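You operate a simulated robot arm through the tools that you are given. There is no shell and no other tool.

Carry out the task below with a simulated robot arm. There is one attempt and no reset: what you move stays moved.

Task
Set the controls near the sawhorse table. At the end: the blue battery stands where the roll of cream tape stood; the switch with the orange knob is set to auto; the roll of cream tape is on the white saucer; the hours dial is turned to 12; the minutes dial is turned to 20; whatever was shut is shut again. Leave all else as you found it, and nothing knocked over.
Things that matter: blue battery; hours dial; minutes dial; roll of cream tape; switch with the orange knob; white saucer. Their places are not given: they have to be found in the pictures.

The check looks at the end state, three seconds after you hand in, the way a careful person would. Anything else that was tipped, shoved, dropped, spilled or broken makes it a failure.

Robot
A 5-joint arm with a two-finger parallel gripper, fixed in place. Base frame: the origin is at the foot of the arm, x ahead of it, y to its left, z up; the work surface is at about z = 0. Lengths are in m, angles in degrees, forces in N, time in s.
With the tool pointing down near the work surface it reaches from about 0.26 to 0.68 m from the base axis. Its first joint turns from -66.0 to 66.0 degrees. The tool tilts only in the upright plane through the base axis and itself; it spins freely about its own axis. Payload 2.9 kg.
The tool frame sits at the grasp point between the pads (the TCP): z along the fingers, y along the line on which they close. The tips reach 0.03 m beyond it. Largest opening 0.11 m; finger width 0.02, thickness 0.01; the body of the gripper, 0.048 by 0.112 m, starts 0.055 m behind the TCP.
Orientation is told as [roll, pitch, yaw] about the base's x, y, z axes, in that order, counted from this pose: with the fingers straight down and closing along the base's y, the tool's x points along the base's -x, its y along +y and its z along -z.

Tools
- The arm moves only by the tool play_rows. Its argument "series" is a list of rows, each a list of 7 numbers: the opening, from 0 (shut) to 1 (fully open), then the shift along the tool's x, y, z in m, then the turn, a rotation vector about the tool's x, y, z in degrees. In form: [[claw, dx, dy, dz, wx, wy, wz], ...]. A call has 1 to 20 rows; each row is the pose to reach, as a shift and turn from the pose commanded when the call began, along the tool's axes at that moment. Rows are played at 5 a second. More than 0.05 m and 8.6 degrees between two rows, or a gripper value outside its range, and nothing of the call is played. Where a pose cannot be reached the arm comes as near as it can. A force on the tool above 40 N (or 10 N above the force at the start of the call, whichever is more), or a blocked arm, ends the call early, and 0.2 s more pass. The fingers move at their own pace (about 0.108 m/s each) and stop on an object; they squeeze with about 44 N. The grip force told is the motor's: it shows also when the fingers shut on nothing. Time passes only in rows, and 0.2 s behind the last, so rows that repeat a pose let the fingers close. The reply holds the time, the measured pose of the TCP, the force on the tool along the base axes, the opening and the grip force, in the units named above and with some noise, with the torque about the TCP (base axes, N m) and any sound that the robot's microphone picked up.
- Cameras (640 x 400 px; columns grow to the right, rows downward): "scene" is fixed at [0.0195, -0.4442, 0.6134]; the picture's right is [0.87, -0.49, 0.00], its down [-0.30, -0.54, -0.78] and it looks along [0.38, 0.68, -0.62] (base axes); focal length 322 px, centre (320, 200). "wrist" rides on the gripper at [0.072, 0.017, -0.103] in the tool frame; the picture's right is [-0.23, 0.97, 0.00], its down [-0.76, -0.18, -0.62] and it looks along [-0.61, -0.14, 0.78] (tool axes); focal length 222 px, centre (320, 200).
- camera(camera): a new picture of that camera. No time passes.
- probe_pixels(camera, pixels): for up to 12 pixels [column, row] of the newest picture of that camera ("zoom" is the newest enlarged one), the place [x, y, z] in the base frame of the surface seen there, good to about 0.002 m, but the place of the scene camera against the robot may be out by one fixed shift of up to 0.018 m in any direction. No time passes.
- inspect(camera, box): a new picture of the part [left, top, right, bottom] of that camera's present view, enlarged. No time passes.
- hand_in(): hands the job in; it is judged then, once.

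Open the gripper and draw the arm clear of the work before you hand the job in, unless the task says otherwise.

The tools are called after "Emit:" as name(argument=value, ...) on one line, values as JSON. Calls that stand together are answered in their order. play_rows: Moves the arm, as the interface text tells. Its arguments: {"type":"object","properties":{"series":{"type":"array","items":{"type":"array","items":{"type":"number"}}}},"required":["series"]} The other tools are called the same way: camera (camera) takes a picture; probe_pixels (camera, pixels) gives the place of the surface under pixels of a picture; inspect (camera, box) takes an enlarged picture of a part of a camera's view; hand_in () hands the job in.

At the start:

```text
time_s: 0.0
eef_pos: [0.4066, -0.0444, 0.351]
tool_rot: [0.0, 0.0, 0.0]
contact_force: [-0.2, 0.2, -0.5]
moment: [-0.02, -0.01, 0.0]
opening: 0.1101
grip_force: 0.0
```

scene: 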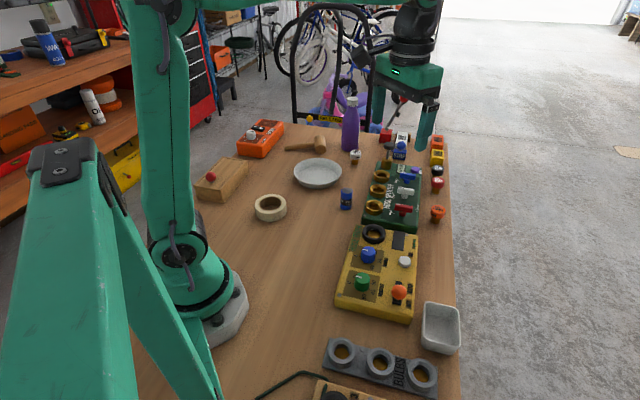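
wrist: 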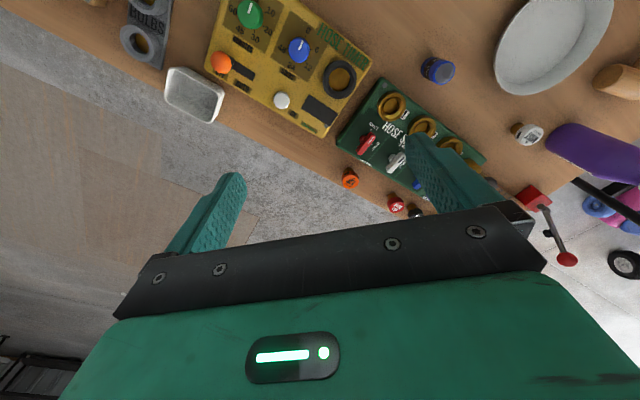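

The scene shows a yellow control box (about 380,275) with blue, green and orange knobs, a green panel (395,195), the tape at (270,208), the saucer at (317,172) and the blue battery at (346,198). I'll take enlarged views to read the details.

Emit:
inspect(camera="scene", box=[320, 215, 470, 335])

Emit:
inspect(camera="scene", box=[190, 110, 380, 230])

Emit:
inspect(camera="wrist", box=[120, 0, 380, 160])

Emit:
inspect(camera="scene", box=[350, 120, 460, 240])

```text
3.33 times, centred on (395, 275) of scene
```

zoom: 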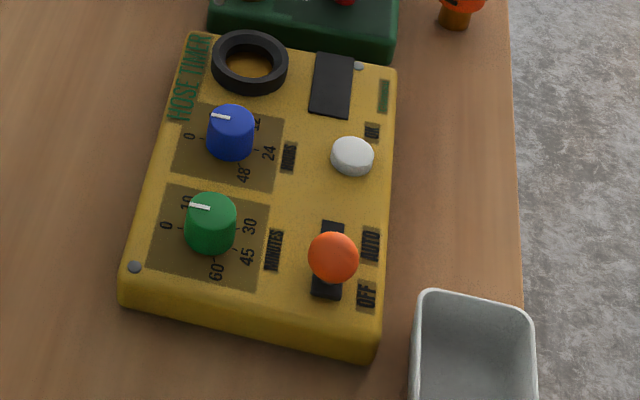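

```text
3.33 times, centred on (285, 170) of scene
```

zoom: 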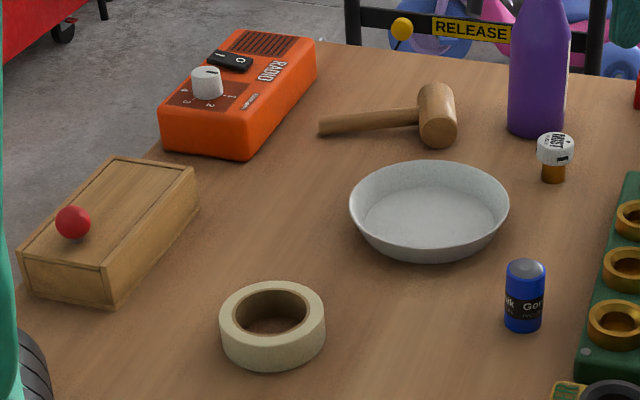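

```text
2.46 times, centred on (250, 80) of wrist
```

zoom: 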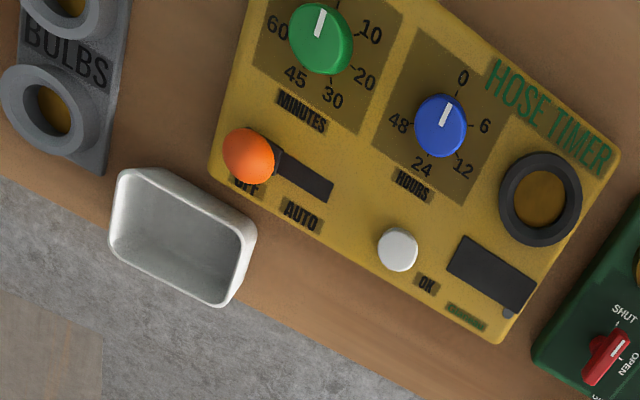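

```text
3.33 times, centred on (405, 180) of scene
```

zoom: 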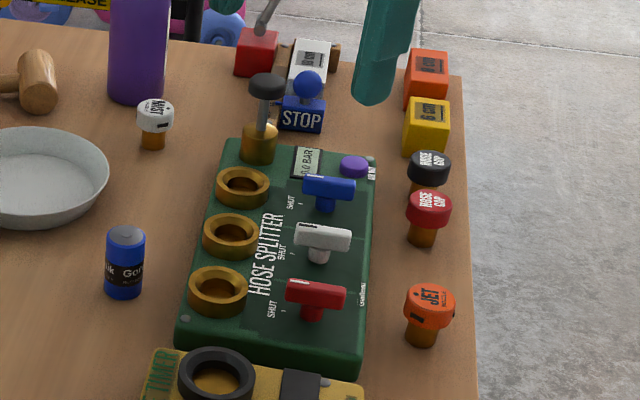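

The timer box has hours (blue, pointer at 0), minutes (green, pointer at 0) and the orange slide switch, which is at OFF. I'll probe the same features in both cameras to find the scene camera's fixed shift.

Emit:
probe_pixels(camera="wrist", pixels=[[221, 62], [299, 50], [250, 14], [282, 101], [340, 79], [437, 70], [440, 63], [540, 50], [254, 78], [245, 72], [195, 95], [525, 134]])

Emit:
probe_pixels(camera="scene", pixels=[[399, 291], [369, 254], [363, 282], [405, 260], [373, 234], [346, 192], [270, 208], [317, 175], [270, 200], [254, 207], [287, 207], [270, 217]])

```text
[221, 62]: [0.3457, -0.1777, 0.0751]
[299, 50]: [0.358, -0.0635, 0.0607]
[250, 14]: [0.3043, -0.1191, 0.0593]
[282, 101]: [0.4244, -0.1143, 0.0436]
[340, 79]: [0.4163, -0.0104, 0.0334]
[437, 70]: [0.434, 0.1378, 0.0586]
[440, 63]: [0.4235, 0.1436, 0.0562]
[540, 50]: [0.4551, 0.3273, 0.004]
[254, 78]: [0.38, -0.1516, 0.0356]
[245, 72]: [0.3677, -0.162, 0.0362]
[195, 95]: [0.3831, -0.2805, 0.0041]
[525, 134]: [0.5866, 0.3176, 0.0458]
```

```text
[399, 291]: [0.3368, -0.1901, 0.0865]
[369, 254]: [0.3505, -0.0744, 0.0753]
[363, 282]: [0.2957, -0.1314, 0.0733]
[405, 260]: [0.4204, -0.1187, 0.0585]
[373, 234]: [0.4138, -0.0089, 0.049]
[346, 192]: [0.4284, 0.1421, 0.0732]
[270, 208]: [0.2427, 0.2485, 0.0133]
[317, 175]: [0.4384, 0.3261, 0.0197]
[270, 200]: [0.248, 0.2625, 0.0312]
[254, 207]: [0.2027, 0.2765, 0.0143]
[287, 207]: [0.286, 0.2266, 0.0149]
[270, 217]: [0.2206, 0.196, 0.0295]
```

The scene camera seems to read about 0.014 m high in z. I'll lower the wrist over the timer to see the dial markings and switch better.

Emit:
play_rows(series=[[1, 0, -0.02, 0.03, 0, 0, 0], [1, 0, -0.04, 0.06, 0, 0, 0], [1, 0, -0.05, 0.1, 0, 0, 0], [1, 0, -0.05, 0.1, 0, 0, 0]])

Emit:
camera(camera="wrist")

Emit:
camera(camera="scene")

```text
time_s: 1.0
eef_pos: [0.4059, -0.0967, 0.2509]
tool_rot: [0.0, 0.0, 0.0]
contact_force: [-0.8, 0.2, -0.9]
moment: [0.03, 0.01, 0.01]
opening: 0.1099
grip_force: 0.1
```

```text
taken
```

wrist: 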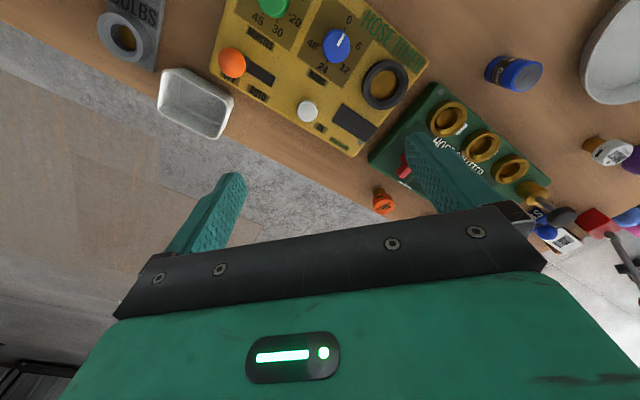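

```text
taken
```

scene: 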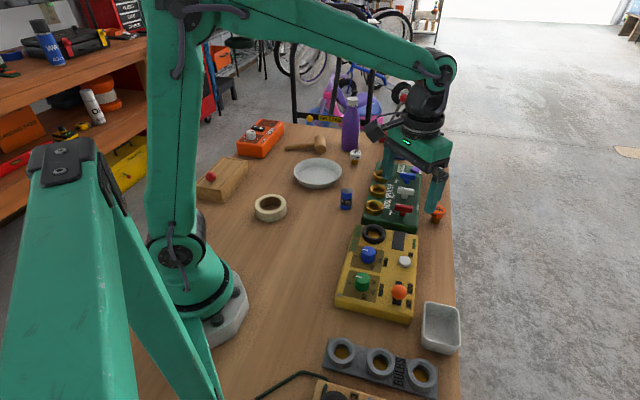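

The timer is at the top edge, around (310,60). I'll pull the TCP back toward the base so the whole timer is in the wrist view.

Emit:
play_rows(series=[[1, 0.04, -0.01, 0, 0, 0, 0], [1, 0.08, -0.02, 0, 0, 0, 0], [1, 0.1, -0.023, 0, 0, 0, 0], [1, 0.1, -0.023, 0, 0, 0, 0]])

Emit:
camera(camera="wrist")

Emit:
inspect(camera="wrist", box=[180, 40, 460, 215])

```text
time_s: 2.0
eef_pos: [0.3051, -0.1186, 0.2505]
tool_rot: [0.0, 0.0, 0.1]
contact_force: [0.7, -0.7, 0.5]
moment: [0.0, -0.01, 0.02]
opening: 0.1097
grip_force: 0.1
```

```text
taken
```

wrist: 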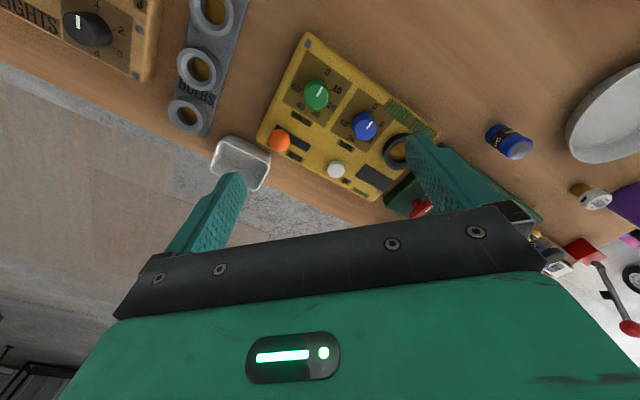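

```text
2.29 times, centred on (320, 128) of wrist
```

zoom: 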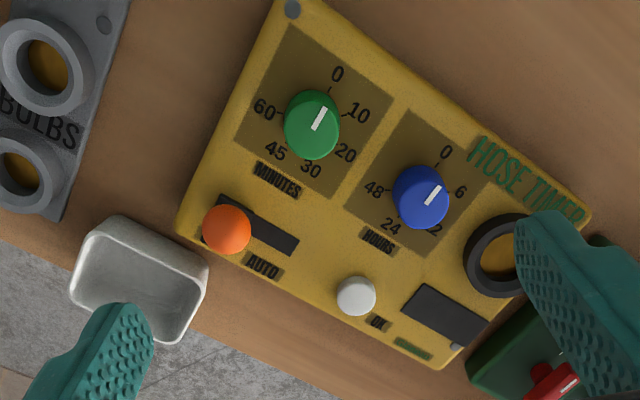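

Both dials are clearly visible now. I'll zoom in on each one to probe the pointer ends, the ticks and the labels.

Emit:
inspect(camera="wrist", box=[275, 55, 355, 130])

Emit:
inspect(camera="wrist", box=[325, 90, 405, 165])

Emit:
inspect(camera="wrist", box=[250, 110, 330, 185])

```text
5.33 times, centred on (315, 92) of wrist
```

zoom: 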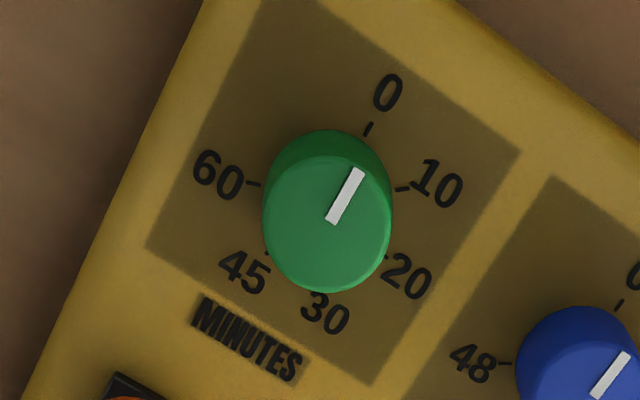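

```text
5.33 times, centred on (365, 128) of wrist
```

zoom: 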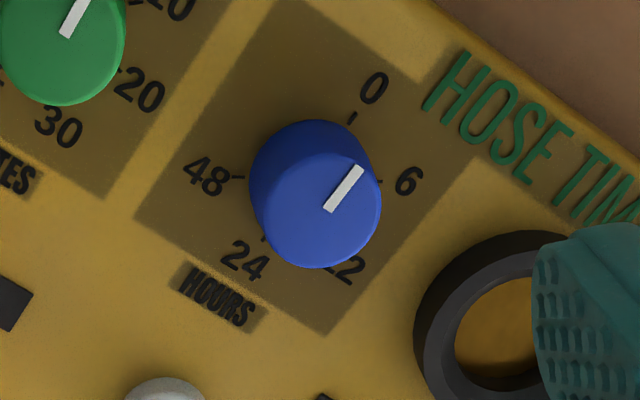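

```text
5.33 times, centred on (290, 148) of wrist
```

zoom: 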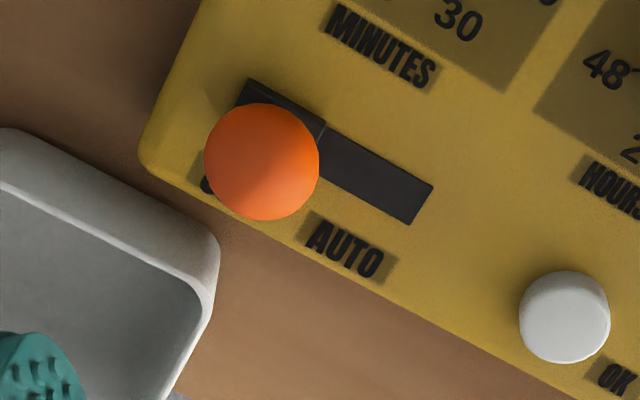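

The newest zoom is of the switch: the orange ball sits at (262,160) and the dark slot runs to (420,205). I'll probe these points.

Emit:
probe_pixels(camera="zoom", pixels=[[262, 160], [230, 130], [295, 190], [250, 82], [430, 187], [408, 220], [325, 165], [345, 250], [310, 130], [205, 187], [565, 315], [575, 200]])

Emit:
inspect(camera="wrist", box=[275, 55, 355, 130])

```text
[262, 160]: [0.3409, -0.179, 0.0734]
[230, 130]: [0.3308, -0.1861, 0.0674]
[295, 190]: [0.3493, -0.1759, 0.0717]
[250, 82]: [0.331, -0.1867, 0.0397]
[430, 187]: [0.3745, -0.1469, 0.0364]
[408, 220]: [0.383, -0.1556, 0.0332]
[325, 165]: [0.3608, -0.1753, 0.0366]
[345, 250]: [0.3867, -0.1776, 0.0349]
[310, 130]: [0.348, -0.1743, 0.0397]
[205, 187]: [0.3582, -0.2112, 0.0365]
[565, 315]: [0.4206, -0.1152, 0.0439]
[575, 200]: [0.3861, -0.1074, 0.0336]
```

```text
5.33 times, centred on (315, 92) of wrist
```

zoom: 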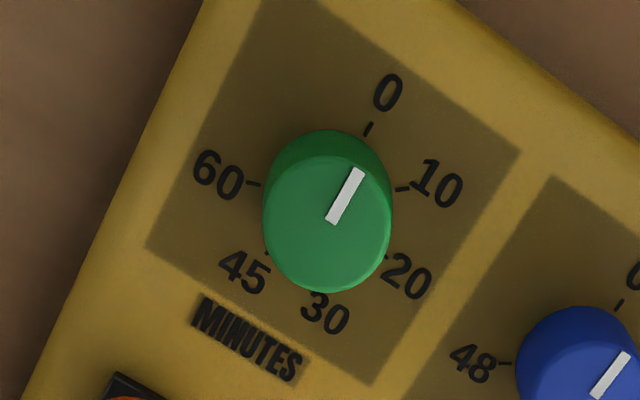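

Now I'll probe the minutes dial: its labels and ticks, the pointer ends (357,170)→(331,222), and the knob edges.

Emit:
probe_pixels(camera="zoom", pixels=[[369, 128], [401, 189], [388, 257], [254, 184], [266, 252], [357, 172], [333, 220], [328, 222], [388, 95], [437, 183], [408, 278], [326, 314]])

Emit:
probe_pixels(camera="zoom", pixels=[[218, 175], [245, 270], [328, 158], [328, 288], [266, 222], [390, 222], [290, 180], [370, 265], [280, 260], [370, 180], [260, 5], [148, 246]])

Emit:
inspect(camera="wrist", box=[325, 90, 405, 165])

```text
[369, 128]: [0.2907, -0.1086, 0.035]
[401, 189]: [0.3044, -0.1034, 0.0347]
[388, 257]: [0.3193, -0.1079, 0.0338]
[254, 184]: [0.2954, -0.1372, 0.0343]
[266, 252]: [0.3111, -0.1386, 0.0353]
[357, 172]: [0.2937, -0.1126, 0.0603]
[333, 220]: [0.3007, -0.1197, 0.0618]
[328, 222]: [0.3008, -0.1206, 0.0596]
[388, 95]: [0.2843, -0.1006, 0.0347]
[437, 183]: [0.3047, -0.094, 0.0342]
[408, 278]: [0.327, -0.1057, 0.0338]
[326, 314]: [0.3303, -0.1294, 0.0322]
```

```text
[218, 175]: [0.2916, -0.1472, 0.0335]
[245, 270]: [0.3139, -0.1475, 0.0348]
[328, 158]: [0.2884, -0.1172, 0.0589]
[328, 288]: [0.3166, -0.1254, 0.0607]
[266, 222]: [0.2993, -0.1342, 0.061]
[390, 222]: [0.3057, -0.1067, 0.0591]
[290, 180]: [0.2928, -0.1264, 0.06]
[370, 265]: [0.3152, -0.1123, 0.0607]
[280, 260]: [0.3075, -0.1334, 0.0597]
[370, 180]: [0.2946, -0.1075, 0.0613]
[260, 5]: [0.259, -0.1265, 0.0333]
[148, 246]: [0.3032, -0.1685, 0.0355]
```

```text
5.33 times, centred on (365, 128) of wrist
```

zoom: 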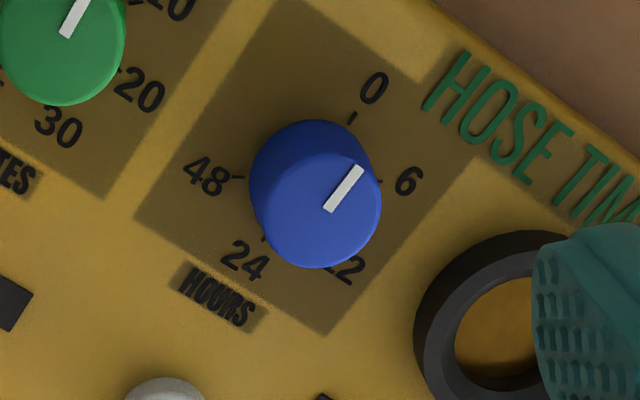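

The minutes dial is centred near (0.3025,-0.121), with 0 at about 134° and 20 at about 35° in base angle. Next I'll probe the hours dial in the current zoom.

Emit:
probe_pixels(camera="zoom", pixels=[[352, 117], [382, 180], [237, 178], [264, 239], [374, 90], [409, 182], [347, 270], [243, 262], [207, 178], [356, 168], [330, 210], [343, 189]])

Emit:
probe_pixels(camera="zoom", pixels=[[318, 156], [318, 264], [254, 205], [380, 205], [270, 160], [365, 250], [270, 250], [365, 165], [275, 5], [137, 215], [475, 155], [325, 334]])

```text
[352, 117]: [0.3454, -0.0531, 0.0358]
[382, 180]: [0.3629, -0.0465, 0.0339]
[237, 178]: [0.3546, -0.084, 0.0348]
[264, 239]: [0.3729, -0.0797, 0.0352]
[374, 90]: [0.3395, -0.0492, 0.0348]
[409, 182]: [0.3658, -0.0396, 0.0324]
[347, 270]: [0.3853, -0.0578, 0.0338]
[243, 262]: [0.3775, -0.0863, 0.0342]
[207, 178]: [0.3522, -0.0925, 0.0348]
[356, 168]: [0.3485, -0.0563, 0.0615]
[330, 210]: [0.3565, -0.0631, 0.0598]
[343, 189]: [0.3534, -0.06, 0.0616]
```

```text
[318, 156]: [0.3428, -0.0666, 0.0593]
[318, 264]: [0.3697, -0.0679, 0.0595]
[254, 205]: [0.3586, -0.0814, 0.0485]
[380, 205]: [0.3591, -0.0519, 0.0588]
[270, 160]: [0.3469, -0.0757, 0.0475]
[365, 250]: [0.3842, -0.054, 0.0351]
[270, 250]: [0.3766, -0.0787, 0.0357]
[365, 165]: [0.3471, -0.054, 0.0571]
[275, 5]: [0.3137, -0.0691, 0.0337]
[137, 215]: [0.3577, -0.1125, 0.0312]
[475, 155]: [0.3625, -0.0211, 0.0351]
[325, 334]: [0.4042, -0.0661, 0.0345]
```

From the ticks I fit the hours centre at about (0.359,-0.0655) with 60° steps, and the minutes centre at about (0.304,-0.1215) with 50° steps. I'll descend part-way above the minutes knob with the fingers half open and check the alignment.

Emit:
play_rows(series=[[0.6, 0.001, -0.002, 0.04, 0, 0, 0], [0.6, 0.0015, -0.003, 0.08, 0, 0, 0], [0.6, 0.0015, -0.003, 0.12, 0, 0, 0], [0.6, 0.0015, -0.003, 0.12, 0, 0, 0], [0.6, 0.0015, -0.003, 0.12, 0, 0, 0]])

Emit:
camera(camera="wrist")

Emit:
inspect(camera="wrist", box=[220, 60, 420, 185])

```text
time_s: 3.2
eef_pos: [0.3059, -0.1239, 0.1314]
tool_rot: [0.0, -0.1, 0.0]
contact_force: [0.9, -0.1, 0.1]
moment: [0.02, -0.04, 0.02]
opening: 0.0657
grip_force: 0.1
```

```text
taken
```

wrist: 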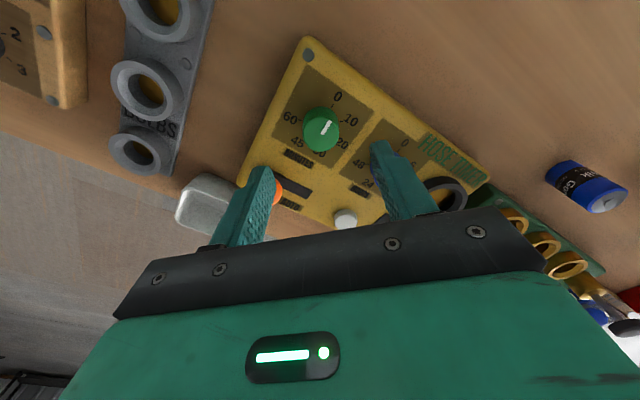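

```text
3.20 times, centred on (320, 122) of wrist
```

zoom: 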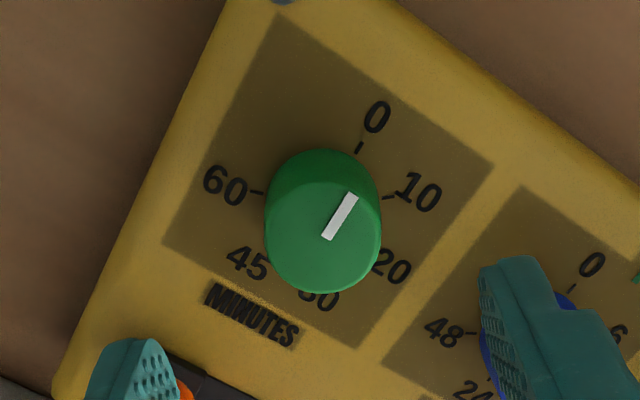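

The knob sits nearly centred at column 321. I'll probe its top rim and the ticks from this closer view to refine the centre.

Emit:
probe_pixels(camera="zoom", pixels=[[358, 147], [388, 199], [257, 193], [270, 259], [376, 260], [322, 186], [322, 288], [272, 237], [377, 237], [352, 196], [328, 238], [322, 243]])

Emit:
probe_pixels(camera="zoom", pixels=[[376, 117], [420, 192], [390, 268], [320, 302], [245, 263], [225, 187], [290, 205], [355, 205], [290, 275], [355, 275], [278, 15], [165, 242]])

```text
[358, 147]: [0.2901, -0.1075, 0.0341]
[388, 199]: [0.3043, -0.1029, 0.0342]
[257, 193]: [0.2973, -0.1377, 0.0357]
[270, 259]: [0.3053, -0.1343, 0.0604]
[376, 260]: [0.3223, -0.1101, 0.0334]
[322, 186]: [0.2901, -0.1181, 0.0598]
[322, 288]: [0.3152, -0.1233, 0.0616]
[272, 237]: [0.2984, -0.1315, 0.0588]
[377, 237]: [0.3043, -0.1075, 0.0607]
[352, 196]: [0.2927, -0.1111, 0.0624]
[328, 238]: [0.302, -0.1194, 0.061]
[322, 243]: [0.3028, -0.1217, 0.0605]
```

```text
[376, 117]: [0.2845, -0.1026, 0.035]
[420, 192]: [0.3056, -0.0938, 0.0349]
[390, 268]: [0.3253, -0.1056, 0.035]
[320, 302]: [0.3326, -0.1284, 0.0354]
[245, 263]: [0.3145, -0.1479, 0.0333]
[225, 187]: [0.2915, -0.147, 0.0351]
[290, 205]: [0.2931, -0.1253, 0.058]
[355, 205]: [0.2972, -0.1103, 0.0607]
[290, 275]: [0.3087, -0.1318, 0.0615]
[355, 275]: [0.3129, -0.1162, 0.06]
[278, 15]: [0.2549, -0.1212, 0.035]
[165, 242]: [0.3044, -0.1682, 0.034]
```

The refined minutes knob centre is about (0.303,-0.1212) with its top at z≈0.061, and the pointer is at the 0 mark. I'll align, lower to TCP z≈0.072 and close on the knob.

Emit:
play_rows(series=[[0.45, 0.0014, 0.0018, 0.0, 0, 0, 0], [0.45, 0.0014, 0.0018, 0.02, 0, 0, 0], [0.45, 0.0014, 0.0018, 0.04, 0, 0, 0], [0.45, 0.0014, 0.0018, 0.052, 0, 0, 0], [0.45, 0.0014, 0.0018, 0.058, 0, 0, 0], [0.45, 0.0014, 0.0018, 0.058, 0, 0, 0]])

Emit:
camera(camera="wrist")

Emit:
inspect(camera="scene", box=[320, 215, 470, 335])

```text
time_s: 4.6
eef_pos: [0.3042, -0.1193, 0.0738]
tool_rot: [0.0, 0.0, 0.0]
contact_force: [0.2, 0.6, 0.5]
moment: [0.0, 0.01, 0.02]
opening: 0.0496
grip_force: 0.0
```

```text
taken
```

wrist: 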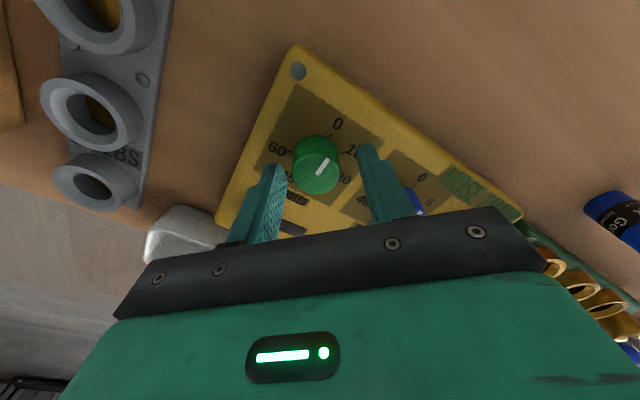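

```text
3.33 times, centred on (395, 275) of scene
```

zoom: 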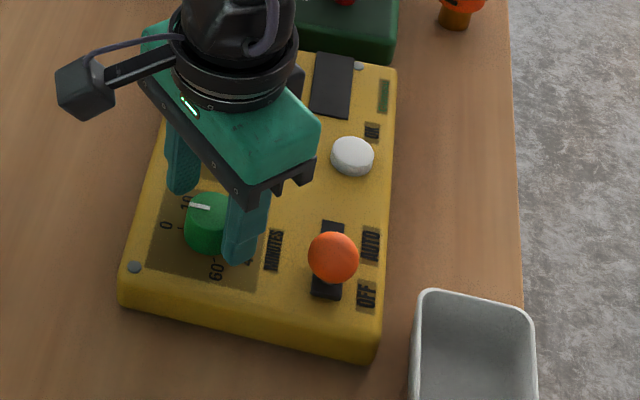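

The fingers straddle the knob, but it looks slightly left of the midpoint between them (columns 293–341 against finger inner edges 283/358). I'll zoom in to measure the centring before closing.

Emit:
inspect(camera="wrist", box=[250, 110, 390, 200])

```text
4.44 times, centred on (320, 155) of wrist
```

zoom: 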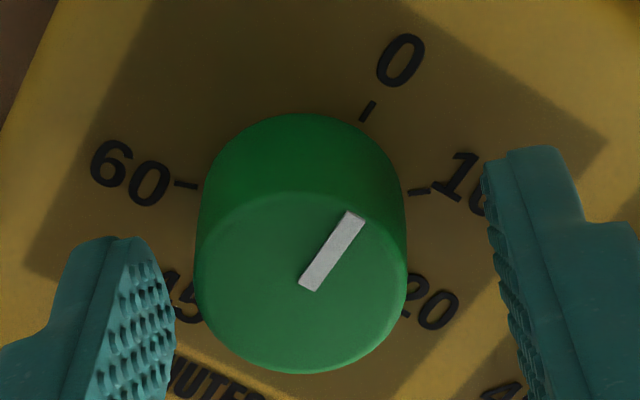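

Emit:
probe_pixels(camera="zoom", pixels=[[300, 282], [200, 285], [403, 285], [300, 198], [300, 366], [349, 220], [308, 285], [368, 111], [421, 191], [185, 185], [150, 320], [505, 290]])

```text
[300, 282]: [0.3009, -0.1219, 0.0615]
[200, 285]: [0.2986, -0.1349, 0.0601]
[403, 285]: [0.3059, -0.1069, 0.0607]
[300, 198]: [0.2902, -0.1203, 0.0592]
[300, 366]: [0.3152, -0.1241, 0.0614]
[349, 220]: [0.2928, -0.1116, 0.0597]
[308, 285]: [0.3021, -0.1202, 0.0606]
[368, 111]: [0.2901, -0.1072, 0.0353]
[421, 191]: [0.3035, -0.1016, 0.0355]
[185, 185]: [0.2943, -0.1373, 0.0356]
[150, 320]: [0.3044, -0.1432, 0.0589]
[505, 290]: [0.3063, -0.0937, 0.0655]
```

The knob centre is near (0.3025,-0.1213) while the finger midpoint is near y=-0.119. I'll shift about 2.2 mm in -y and 1 mm in -x, then close gently on the knob.

Emit:
play_rows(series=[[0.45, 0.001, -0.0022, 0, 0, 0, 0], [0.45, 0.001, -0.0022, 0, 0, 0, 0], [0.3, 0.001, -0.0022, 0, 0, 0, 0], [0.2, 0.001, -0.0022, 0, 0, 0, 0], [0.2, 0.001, -0.0022, 0, 0, 0, 0], [0.2, 0.001, -0.0022, 0, 0, 0, 0]])

Emit:
inspect(camera="wrist", box=[250, 110, 390, 200])

```text
time_s: 6.0
eef_pos: [0.3017, -0.121, 0.0729]
tool_rot: [0.0, 0.0, 0.0]
contact_force: [-3.0, -13.4, -3.9]
moment: [-0.39, 0.05, -0.02]
opening: 0.0309
grip_force: 44.9
```

```text
4.44 times, centred on (320, 155) of wrist
```

zoom: 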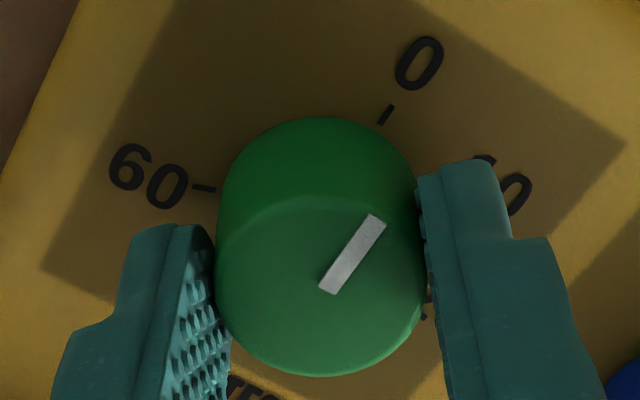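

The knob is gripped at an opening of 0.031 with a mild side force. I'll turn the tool +100° about its z axis (clockwise from above) to take the pointer from 0 to 20.

Emit:
play_rows(series=[[0.2, 0, -0.0005, 0, 0, 0, 8], [0.2, 0, -0.0005, 0, 0, 0, 16], [0.2, 0, -0.0005, 0, 0, 0, 24], [0.2, 0, -0.0005, 0, 0, 0, 32], [0.2, 0, -0.0005, 0, 0, 0, 40], [0.2, 0, -0.0005, 0, 0, 0, 48], [0.2, 0, -0.0005, 0, 0, 0, 56], [0.2, 0, -0.0005, 0, 0, 0, 64], [0.2, 0, -0.0005, 0, 0, 0, 72], [0.2, 0, -0.0005, 0, 0, 0, 80], [0.2, 0, -0.0005, 0, 0, 0, 88], [0.2, 0, -0.0005, 0, 0, 0, 96], [0.2, 0, -0.0005, 0, 0, 0, 100], [0.2, 0, -0.0005, 0, 0, 0, 100], [0.2, 0, -0.0005, 0, 0, 0, 100]])

Emit:
camera(camera="wrist")

Emit:
inspect(camera="scene", box=[320, 215, 470, 335])

```text
time_s: 9.2
eef_pos: [0.3021, -0.1218, 0.0734]
tool_rot: [0.0, 0.0, -100.0]
contact_force: [21.0, 25.6, -8.1]
moment: [0.73, -0.59, 0.01]
opening: 0.0307
grip_force: 45.0
```

```text
taken
```

wrist: 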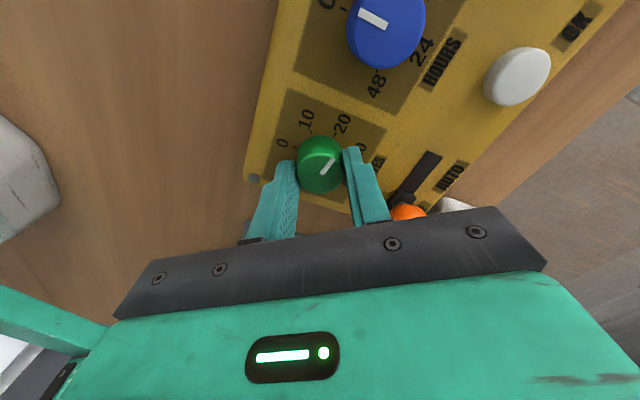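

```text
3.33 times, centred on (395, 275) of scene
```

zoom: 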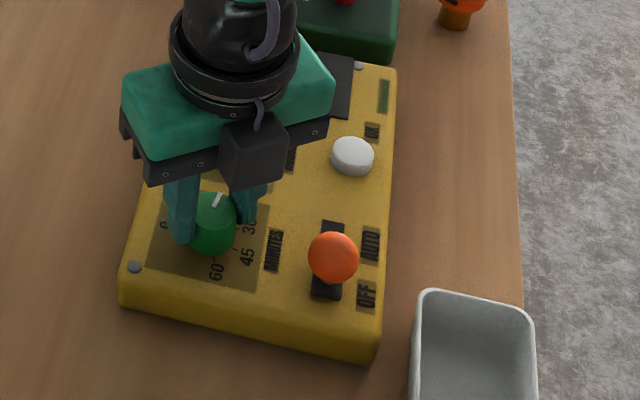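

The knob turned with the gripper, and I see the pointer near (327,163) heading toward the 20 label. I'll zoom in to check the angle before releasing.

Emit:
inspect(camera="wrist", box=[250, 90, 390, 200])

```text
3.64 times, centred on (320, 145) of wrist
```

zoom: 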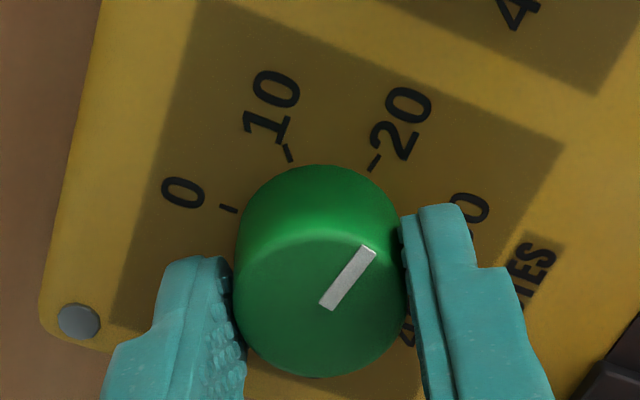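

The pointer now relates to the 20 tick as it did to the 0 tick before. I'll open the fingers, rise, and check the result from above.

Emit:
play_rows(series=[[0.5, 0, 0, 0, 0, 0, 0], [0.5, 0, 0, 0, 0, 0, 0], [0.5, 0, 0, -0.02, 0, 0, 0], [0.5, 0, 0, -0.05, 0, 0, 0], [0.5, 0, 0, -0.08, 0, 0, 0], [0.5, 0, 0, -0.08, 0, 0, 0]])

Emit:
camera(camera="wrist")

Emit:
inspect(camera="wrist", box=[250, 60, 390, 150])

```text
time_s: 10.6
eef_pos: [0.3012, -0.1225, 0.1527]
tool_rot: [0.1, -0.1, -100.0]
contact_force: [-0.6, -0.5, 0.2]
moment: [0.02, 0.01, -0.02]
opening: 0.055
grip_force: 0.0
```

```text
taken
```

wrist: 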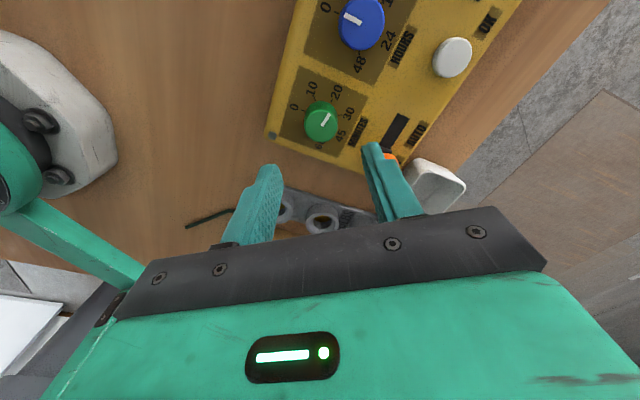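

```text
4.44 times, centred on (320, 105) of wrist
```

zoom: 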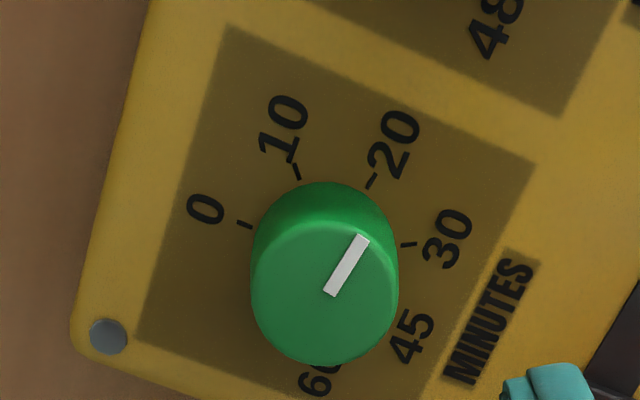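

Emit:
probe_pixels(camera="zoom", pixels=[[361, 240], [331, 291], [246, 225], [296, 170], [371, 181], [409, 245], [324, 228], [324, 360], [254, 290], [396, 290], [205, 210], [395, 145]])

Emit:
probe_pixels(camera="zoom", pixels=[[365, 238], [356, 236], [335, 294], [327, 291], [346, 265], [283, 130], [447, 238], [410, 337], [228, 27], [535, 162], [137, 338], [108, 337]])

```text
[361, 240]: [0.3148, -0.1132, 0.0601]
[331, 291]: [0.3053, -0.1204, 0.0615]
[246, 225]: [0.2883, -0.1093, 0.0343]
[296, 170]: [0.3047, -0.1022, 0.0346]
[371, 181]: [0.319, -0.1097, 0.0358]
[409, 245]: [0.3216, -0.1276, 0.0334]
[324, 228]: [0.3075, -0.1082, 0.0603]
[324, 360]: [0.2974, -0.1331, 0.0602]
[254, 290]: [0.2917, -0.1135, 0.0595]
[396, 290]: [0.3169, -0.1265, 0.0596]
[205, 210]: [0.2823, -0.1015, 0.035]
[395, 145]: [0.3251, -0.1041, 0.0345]
```

```text
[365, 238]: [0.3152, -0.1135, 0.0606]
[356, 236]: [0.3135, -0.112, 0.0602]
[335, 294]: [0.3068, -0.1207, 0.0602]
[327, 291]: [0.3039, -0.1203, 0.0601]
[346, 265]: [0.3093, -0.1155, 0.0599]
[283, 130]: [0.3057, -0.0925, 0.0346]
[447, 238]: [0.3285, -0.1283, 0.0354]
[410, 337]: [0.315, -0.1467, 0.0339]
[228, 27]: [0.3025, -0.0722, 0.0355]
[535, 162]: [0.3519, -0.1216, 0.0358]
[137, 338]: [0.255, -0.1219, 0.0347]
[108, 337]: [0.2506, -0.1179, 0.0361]
```

The minutes pointer reads about 36° in base angle, matching the 20 mark at about 35–37°, and the box hasn't moved. I'll go to above the hours knob, unwinding the tool yaw on the way.

Emit:
play_rows(series=[[0.5, 0.006, 0.004, 0, 0, 0, -8], [0.5, 0.012, 0.008, 0, 0, 0, -16], [0.5, 0.018, 0.012, 0, 0, 0, -24], [0.5, 0.024, 0.016, 0, 0, 0, -32], [0.5, 0.03, 0.02, 0, 0, 0, -40], [0.5, 0.036, 0.024, 0, 0, 0, -48], [0.5, 0.042, 0.028, 0, 0, 0, -56], [0.5, 0.048, 0.032, 0, 0, 0, -64], [0.5, 0.054, 0.036, 0, 0, 0, -72], [0.5, 0.06, 0.04, 0, 0, 0, -80], [0.5, 0.063, 0.044, 0.01, 0, 0, -88], [0.5, 0.0652, 0.0459, 0.02, 0, 0, -96], [0.5, 0.0652, 0.0459, 0.02, 0, 0, -100], [0.5, 0.0652, 0.0459, 0.02, 0, 0, -100]])

Emit:
camera(camera="wrist")

Emit:
inspect(camera="wrist", box=[250, 80, 390, 170])

```text
time_s: 13.6
eef_pos: [0.358, -0.064, 0.1339]
tool_rot: [0.0, 0.0, 0.1]
contact_force: [0.3, -0.9, 0.2]
moment: [0.02, -0.03, 0.0]
opening: 0.0551
grip_force: 0.1
```

```text
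taken
```

wrist: 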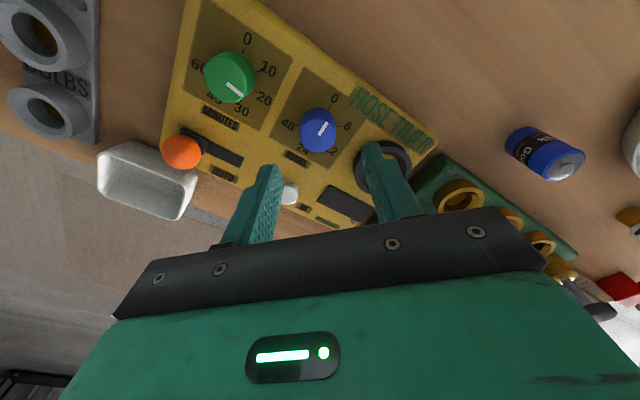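

```text
4.44 times, centred on (320, 125) of wrist
```

zoom: 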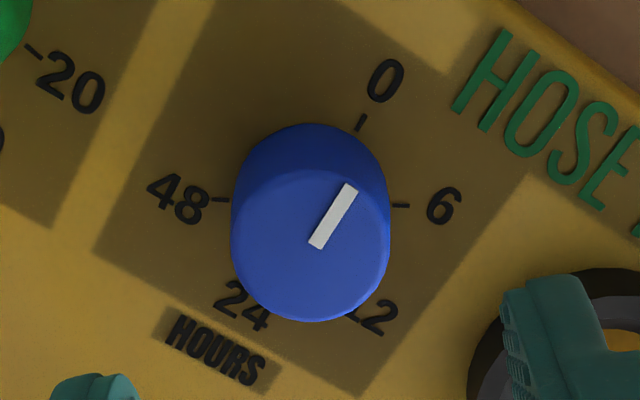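

The hours knob is in view with its pointer at 0. I'll probe its top rim and the ticks to fix the centre.

Emit:
probe_pixels(camera="zoom", pixels=[[311, 174], [311, 318], [234, 245], [387, 245], [348, 187], [316, 244], [361, 122], [400, 205], [220, 199], [385, 80], [443, 205], [178, 198]])

Emit:
probe_pixels(camera="zoom", pixels=[[352, 188], [344, 184], [320, 247], [312, 242], [260, 190], [365, 190], [260, 300], [365, 300], [375, 318], [245, 305], [311, 246], [36, 52]])

```text
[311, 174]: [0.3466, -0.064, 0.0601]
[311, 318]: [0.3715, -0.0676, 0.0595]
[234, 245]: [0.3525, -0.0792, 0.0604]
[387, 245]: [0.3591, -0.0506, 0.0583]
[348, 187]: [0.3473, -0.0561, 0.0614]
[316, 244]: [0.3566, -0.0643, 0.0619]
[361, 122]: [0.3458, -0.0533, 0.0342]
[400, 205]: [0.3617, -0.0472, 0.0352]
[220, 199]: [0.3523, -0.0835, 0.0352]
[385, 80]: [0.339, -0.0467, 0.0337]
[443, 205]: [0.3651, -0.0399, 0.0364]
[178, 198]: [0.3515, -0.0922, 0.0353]
```

```text
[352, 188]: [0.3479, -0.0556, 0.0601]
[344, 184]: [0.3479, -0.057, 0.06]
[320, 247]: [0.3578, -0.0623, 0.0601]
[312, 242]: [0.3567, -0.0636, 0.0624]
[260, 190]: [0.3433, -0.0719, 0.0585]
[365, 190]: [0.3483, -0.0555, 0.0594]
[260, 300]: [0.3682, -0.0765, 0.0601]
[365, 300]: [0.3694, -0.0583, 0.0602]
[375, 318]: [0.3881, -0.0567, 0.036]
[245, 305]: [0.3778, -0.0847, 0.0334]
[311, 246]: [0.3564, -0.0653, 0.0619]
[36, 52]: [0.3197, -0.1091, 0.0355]
```

The knob centre is around (0.358,-0.0658), so I'll shift about 1.5 mm in -y and descend to TCP z≈0.073. I'll check the finger straddle there before gripping.

Emit:
play_rows(series=[[0.45, 0, -0.0015, 0.0, 0, 0, 0], [0.45, 0, -0.0015, 0.02, 0, 0, 0], [0.45, 0, -0.0015, 0.04, 0, 0, 0], [0.45, 0, -0.0015, 0.054, 0, 0, 0], [0.45, 0, -0.0015, 0.06, 0, 0, 0], [0.45, 0, -0.0015, 0.06, 0, 0, 0]])

Emit:
inspect(camera="wrist", box=[250, 110, 390, 200])

```text
time_s: 15.0
eef_pos: [0.3586, -0.0671, 0.0742]
tool_rot: [0.0, 0.1, 0.0]
contact_force: [0.3, 0.4, 0.3]
moment: [0.01, 0.0, 0.01]
opening: 0.0497
grip_force: 0.1
```

```text
4.44 times, centred on (320, 155) of wrist
```

zoom: 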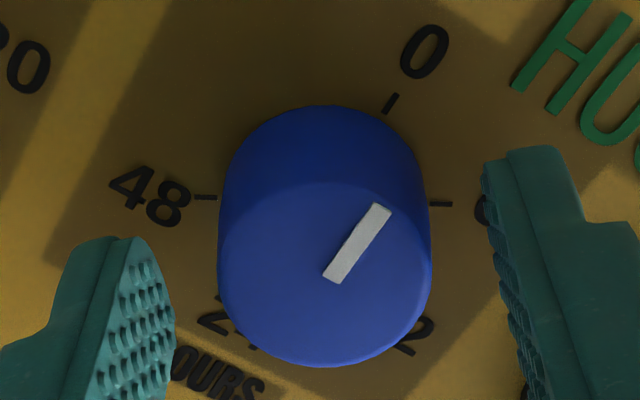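

The knob spans columns 218–432 against 215–425 when centred last time, so only a 0.6 mm +y tweak is needed. I'll close on it now.

Emit:
play_rows(series=[[0.45, 0, 0.0006, 0, 0, 0, 0], [0.3, 0, 0.0006, 0, 0, 0, 0], [0.2, 0, 0.0006, 0, 0, 0, 0], [0.2, 0, 0.0006, 0, 0, 0, 0], [0.2, 0, 0.0006, 0, 0, 0, 0]])

```text
time_s: 16.2
eef_pos: [0.358, -0.0657, 0.0737]
tool_rot: [0.0, 0.0, 0.1]
contact_force: [1.7, 12.2, -1.2]
moment: [0.41, -0.12, -0.04]
opening: 0.0306
grip_force: 44.9
```

The grip is good with +12 N of side force, so I'll add a 0.6 mm +y relief and turn +120° to take the hours pointer from 0 to 12.

Emit:
play_rows(series=[[0.2, 0, 0.0006, 0, 0, 0, 0], [0.2, 0, 0.0006, 0, 0, 0, 8], [0.2, 0, 0.0006, 0, 0, 0, 16], [0.2, 0, 0.0006, 0, 0, 0, 24], [0.2, 0, 0.0006, 0, 0, 0, 32], [0.2, 0, 0.0006, 0, 0, 0, 40], [0.2, 0, 0.0006, 0, 0, 0, 48], [0.2, 0, 0.0006, 0, 0, 0, 56], [0.2, 0, 0.0006, 0, 0, 0, 64], [0.2, 0, 0.0006, 0, 0, 0, 72], [0.2, 0, 0.0006, 0, 0, 0, 80], [0.2, 0, 0.0006, 0, 0, 0, 88], [0.2, 0, 0.0006, 0, 0, 0, 96], [0.2, 0, 0.0006, 0, 0, 0, 104], [0.2, 0, 0.0006, 0, 0, 0, 112], [0.2, 0, 0.0006, 0, 0, 0, 120], [0.2, 0, 0.0006, 0, 0, 0, 120], [0.2, 0, 0.0006, 0, 0, 0, 120]])

Emit:
camera(camera="wrist")

Emit:
inspect(camera="wrist", box=[250, 110, 390, 200])

```text
time_s: 17.4
eef_pos: [0.3593, -0.0671, 0.0742]
tool_rot: [0.0, 0.0, -32.2]
contact_force: [-0.9, -2.8, -1.3]
moment: [-0.19, -0.07, -0.01]
opening: 0.0304
grip_force: 44.6
stopped in row 6: the force on the tool passed its limit at 42 N (the readings are from after the stop); the commanded pose is now the measured one
```

```text
taken
```

wrist: 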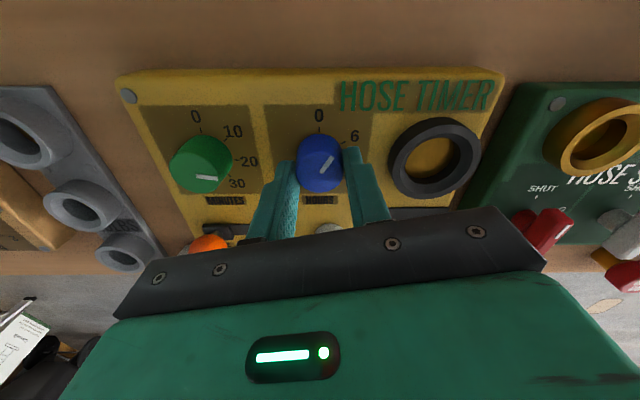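

```text
4.44 times, centred on (320, 155) of wrist
```

zoom: 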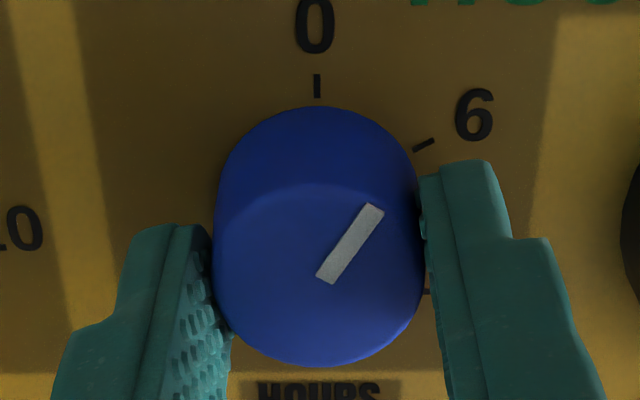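

The turn stopped at -32° because the side force hit 42 N, and it has relaxed to about 3 N since the pose reset. I'll continue in a smaller step and read the side force to find any off-axis error.

Emit:
play_rows(series=[[0.2, 0, 0, 0, 0, 0, 6], [0.2, 0, 0, 0, 0, 0, 12], [0.2, 0, 0, 0, 0, 0, 12]])

Emit:
inspect(camera="scene", box=[320, 215, 470, 335])

```text
time_s: 18.2
eef_pos: [0.3594, -0.0672, 0.0728]
tool_rot: [-0.1, 0.2, -44.4]
contact_force: [-3.7, -12.8, -8.3]
moment: [-0.7, -0.36, -0.02]
opening: 0.0309
grip_force: 45.0
```

```text
3.33 times, centred on (395, 275) of scene
```

zoom: 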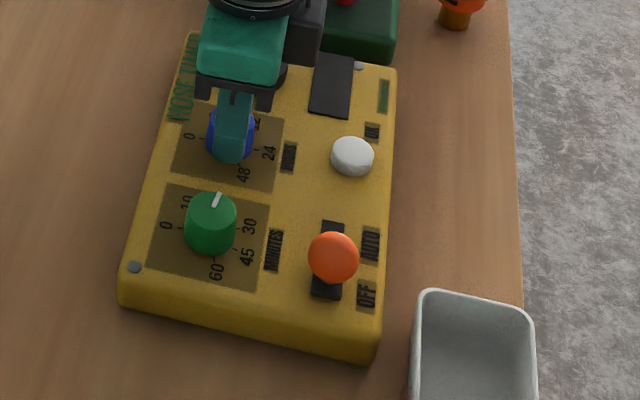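

The force pattern says the knob axis lies about 1.4 mm toward -x of my tool axis. I'll open the fingers, re-centre and re-grip at this yaw before continuing.

Emit:
play_rows(series=[[0.35, 0, 0, 0, 0, 0, 12], [0.35, 0, 0, 0, 0, 0, 12]])

Emit:
inspect(camera="wrist", box=[250, 110, 390, 200])

```text
refused: row 1 steps farther than a row can; nothing moved
```

```text
4.44 times, centred on (320, 155) of wrist
```

zoom: 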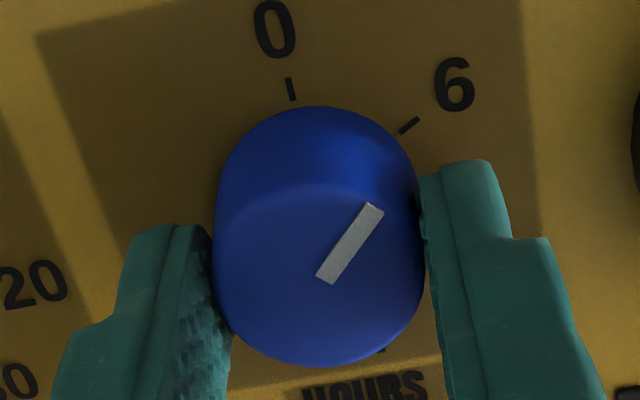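

That call was refused because offsets restart from the current pose, so I should command zero turn. I'll open in place now, then re-centre.

Emit:
play_rows(series=[[0.35, 0, 0, 0, 0, 0, 0], [0.35, 0, 0, 0, 0, 0, 0], [0.35, 0.0012, -0.0008, 0, 0, 0, 0], [0.35, 0.0012, -0.0008, 0, 0, 0, 0]])

Emit:
inspect(camera="wrist", box=[250, 110, 390, 200])

```text
time_s: 19.2
eef_pos: [0.357, -0.0659, 0.0753]
tool_rot: [0.1, 0.0, -44.3]
contact_force: [0.8, -0.1, 0.5]
moment: [-0.01, -0.03, 0.01]
opening: 0.0387
grip_force: 0.1
```

```text
4.44 times, centred on (320, 155) of wrist
```

zoom: 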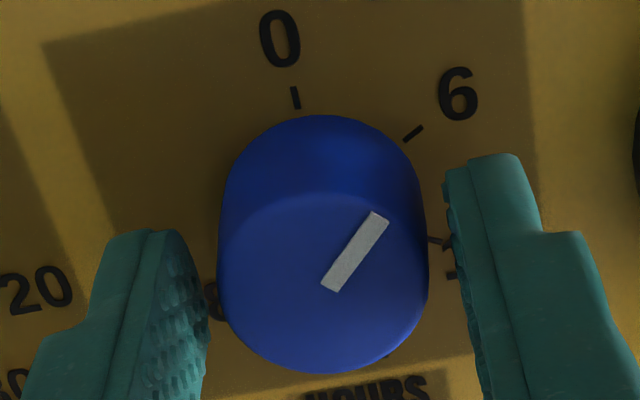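

The knob is now centred like the good minutes grip (rows about 192–372, columns 217–428). I'll close again and check the side force.

Emit:
play_rows(series=[[0.2, 0, 0.0003, 0, 0, 0, 0], [0.2, 0, 0.0003, 0, 0, 0, 0], [0.2, 0, 0.0003, 0, 0, 0, 0]])

```text
time_s: 20.1
eef_pos: [0.3584, -0.0657, 0.0753]
tool_rot: [0.0, 0.1, -44.3]
contact_force: [-10.2, -1.4, 13.0]
moment: [-0.35, 0.01, -0.01]
opening: 0.0307
grip_force: 45.0
```

Forces are small, so I'll continue the turn by 75.7° to reach a total of 120°.

Emit:
play_rows(series=[[0.2, 0, -0.0002, 0, 0, 0, 0], [0.2, 0, -0.0002, 0, 0, 0, 7.6], [0.2, 0, -0.0002, 0, 0, 0, 15.2], [0.2, 0, -0.0002, 0, 0, 0, 22.8], [0.2, 0, -0.0002, 0, 0, 0, 30.4], [0.2, 0, -0.0002, 0, 0, 0, 38], [0.2, 0, -0.0002, 0, 0, 0, 45.6], [0.2, 0, -0.0002, 0, 0, 0, 53.2], [0.2, 0, -0.0002, 0, 0, 0, 60.8], [0.2, 0, -0.0002, 0, 0, 0, 68.4], [0.2, 0, -0.0002, 0, 0, 0, 75.7], [0.2, 0, -0.0002, 0, 0, 0, 75.7]])

Emit:
inspect(camera="wrist", box=[250, 110, 390, 200])

```text
time_s: 22.6
eef_pos: [0.3566, -0.0669, 0.0744]
tool_rot: [0.1, -0.1, -120.2]
contact_force: [3.6, 4.6, 17.3]
moment: [0.13, -0.13, -0.02]
opening: 0.0309
grip_force: 44.9
```

```text
4.44 times, centred on (320, 155) of wrist
```

zoom: 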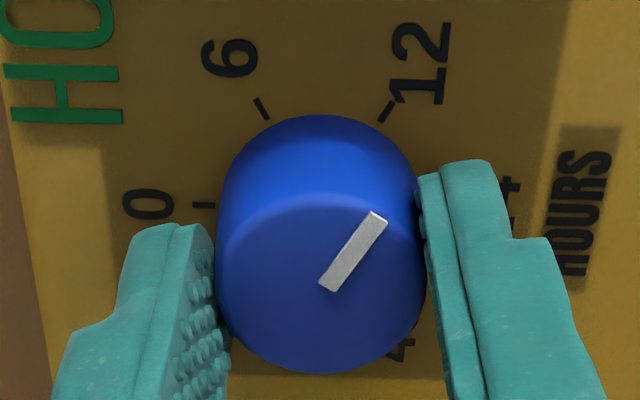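

The pointer now lines up with the 12 tick the way it did with 0 at the start. I'll release, rise and verify.

Emit:
play_rows(series=[[0.45, 0, 0, 0, 0, 0, 0], [0.45, 0, 0, 0, 0, 0, 0], [0.45, 0, 0, -0.02, 0, 0, 0], [0.45, 0, 0, -0.05, 0, 0, 0], [0.45, 0, 0, -0.08, 0, 0, 0], [0.45, 0, 0, -0.08, 0, 0, 0]])

Emit:
camera(camera="wrist")

Emit:
inspect(camera="wrist", box=[250, 60, 390, 150])

```text
time_s: 24.1
eef_pos: [0.3573, -0.0667, 0.1555]
tool_rot: [0.0, 0.0, -120.1]
contact_force: [-1.0, 0.4, 0.8]
moment: [0.03, -0.01, 0.01]
opening: 0.0496
grip_force: 0.0
```

```text
taken
```

wrist: 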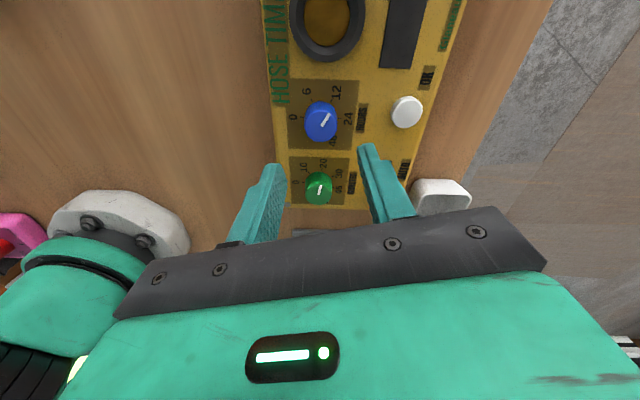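

```text
4.44 times, centred on (320, 105) of wrist
```

zoom: 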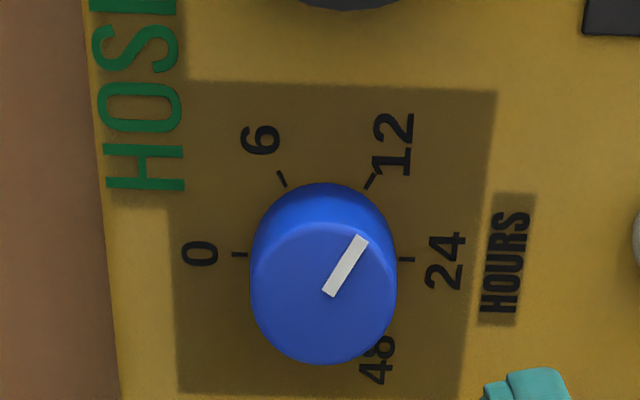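

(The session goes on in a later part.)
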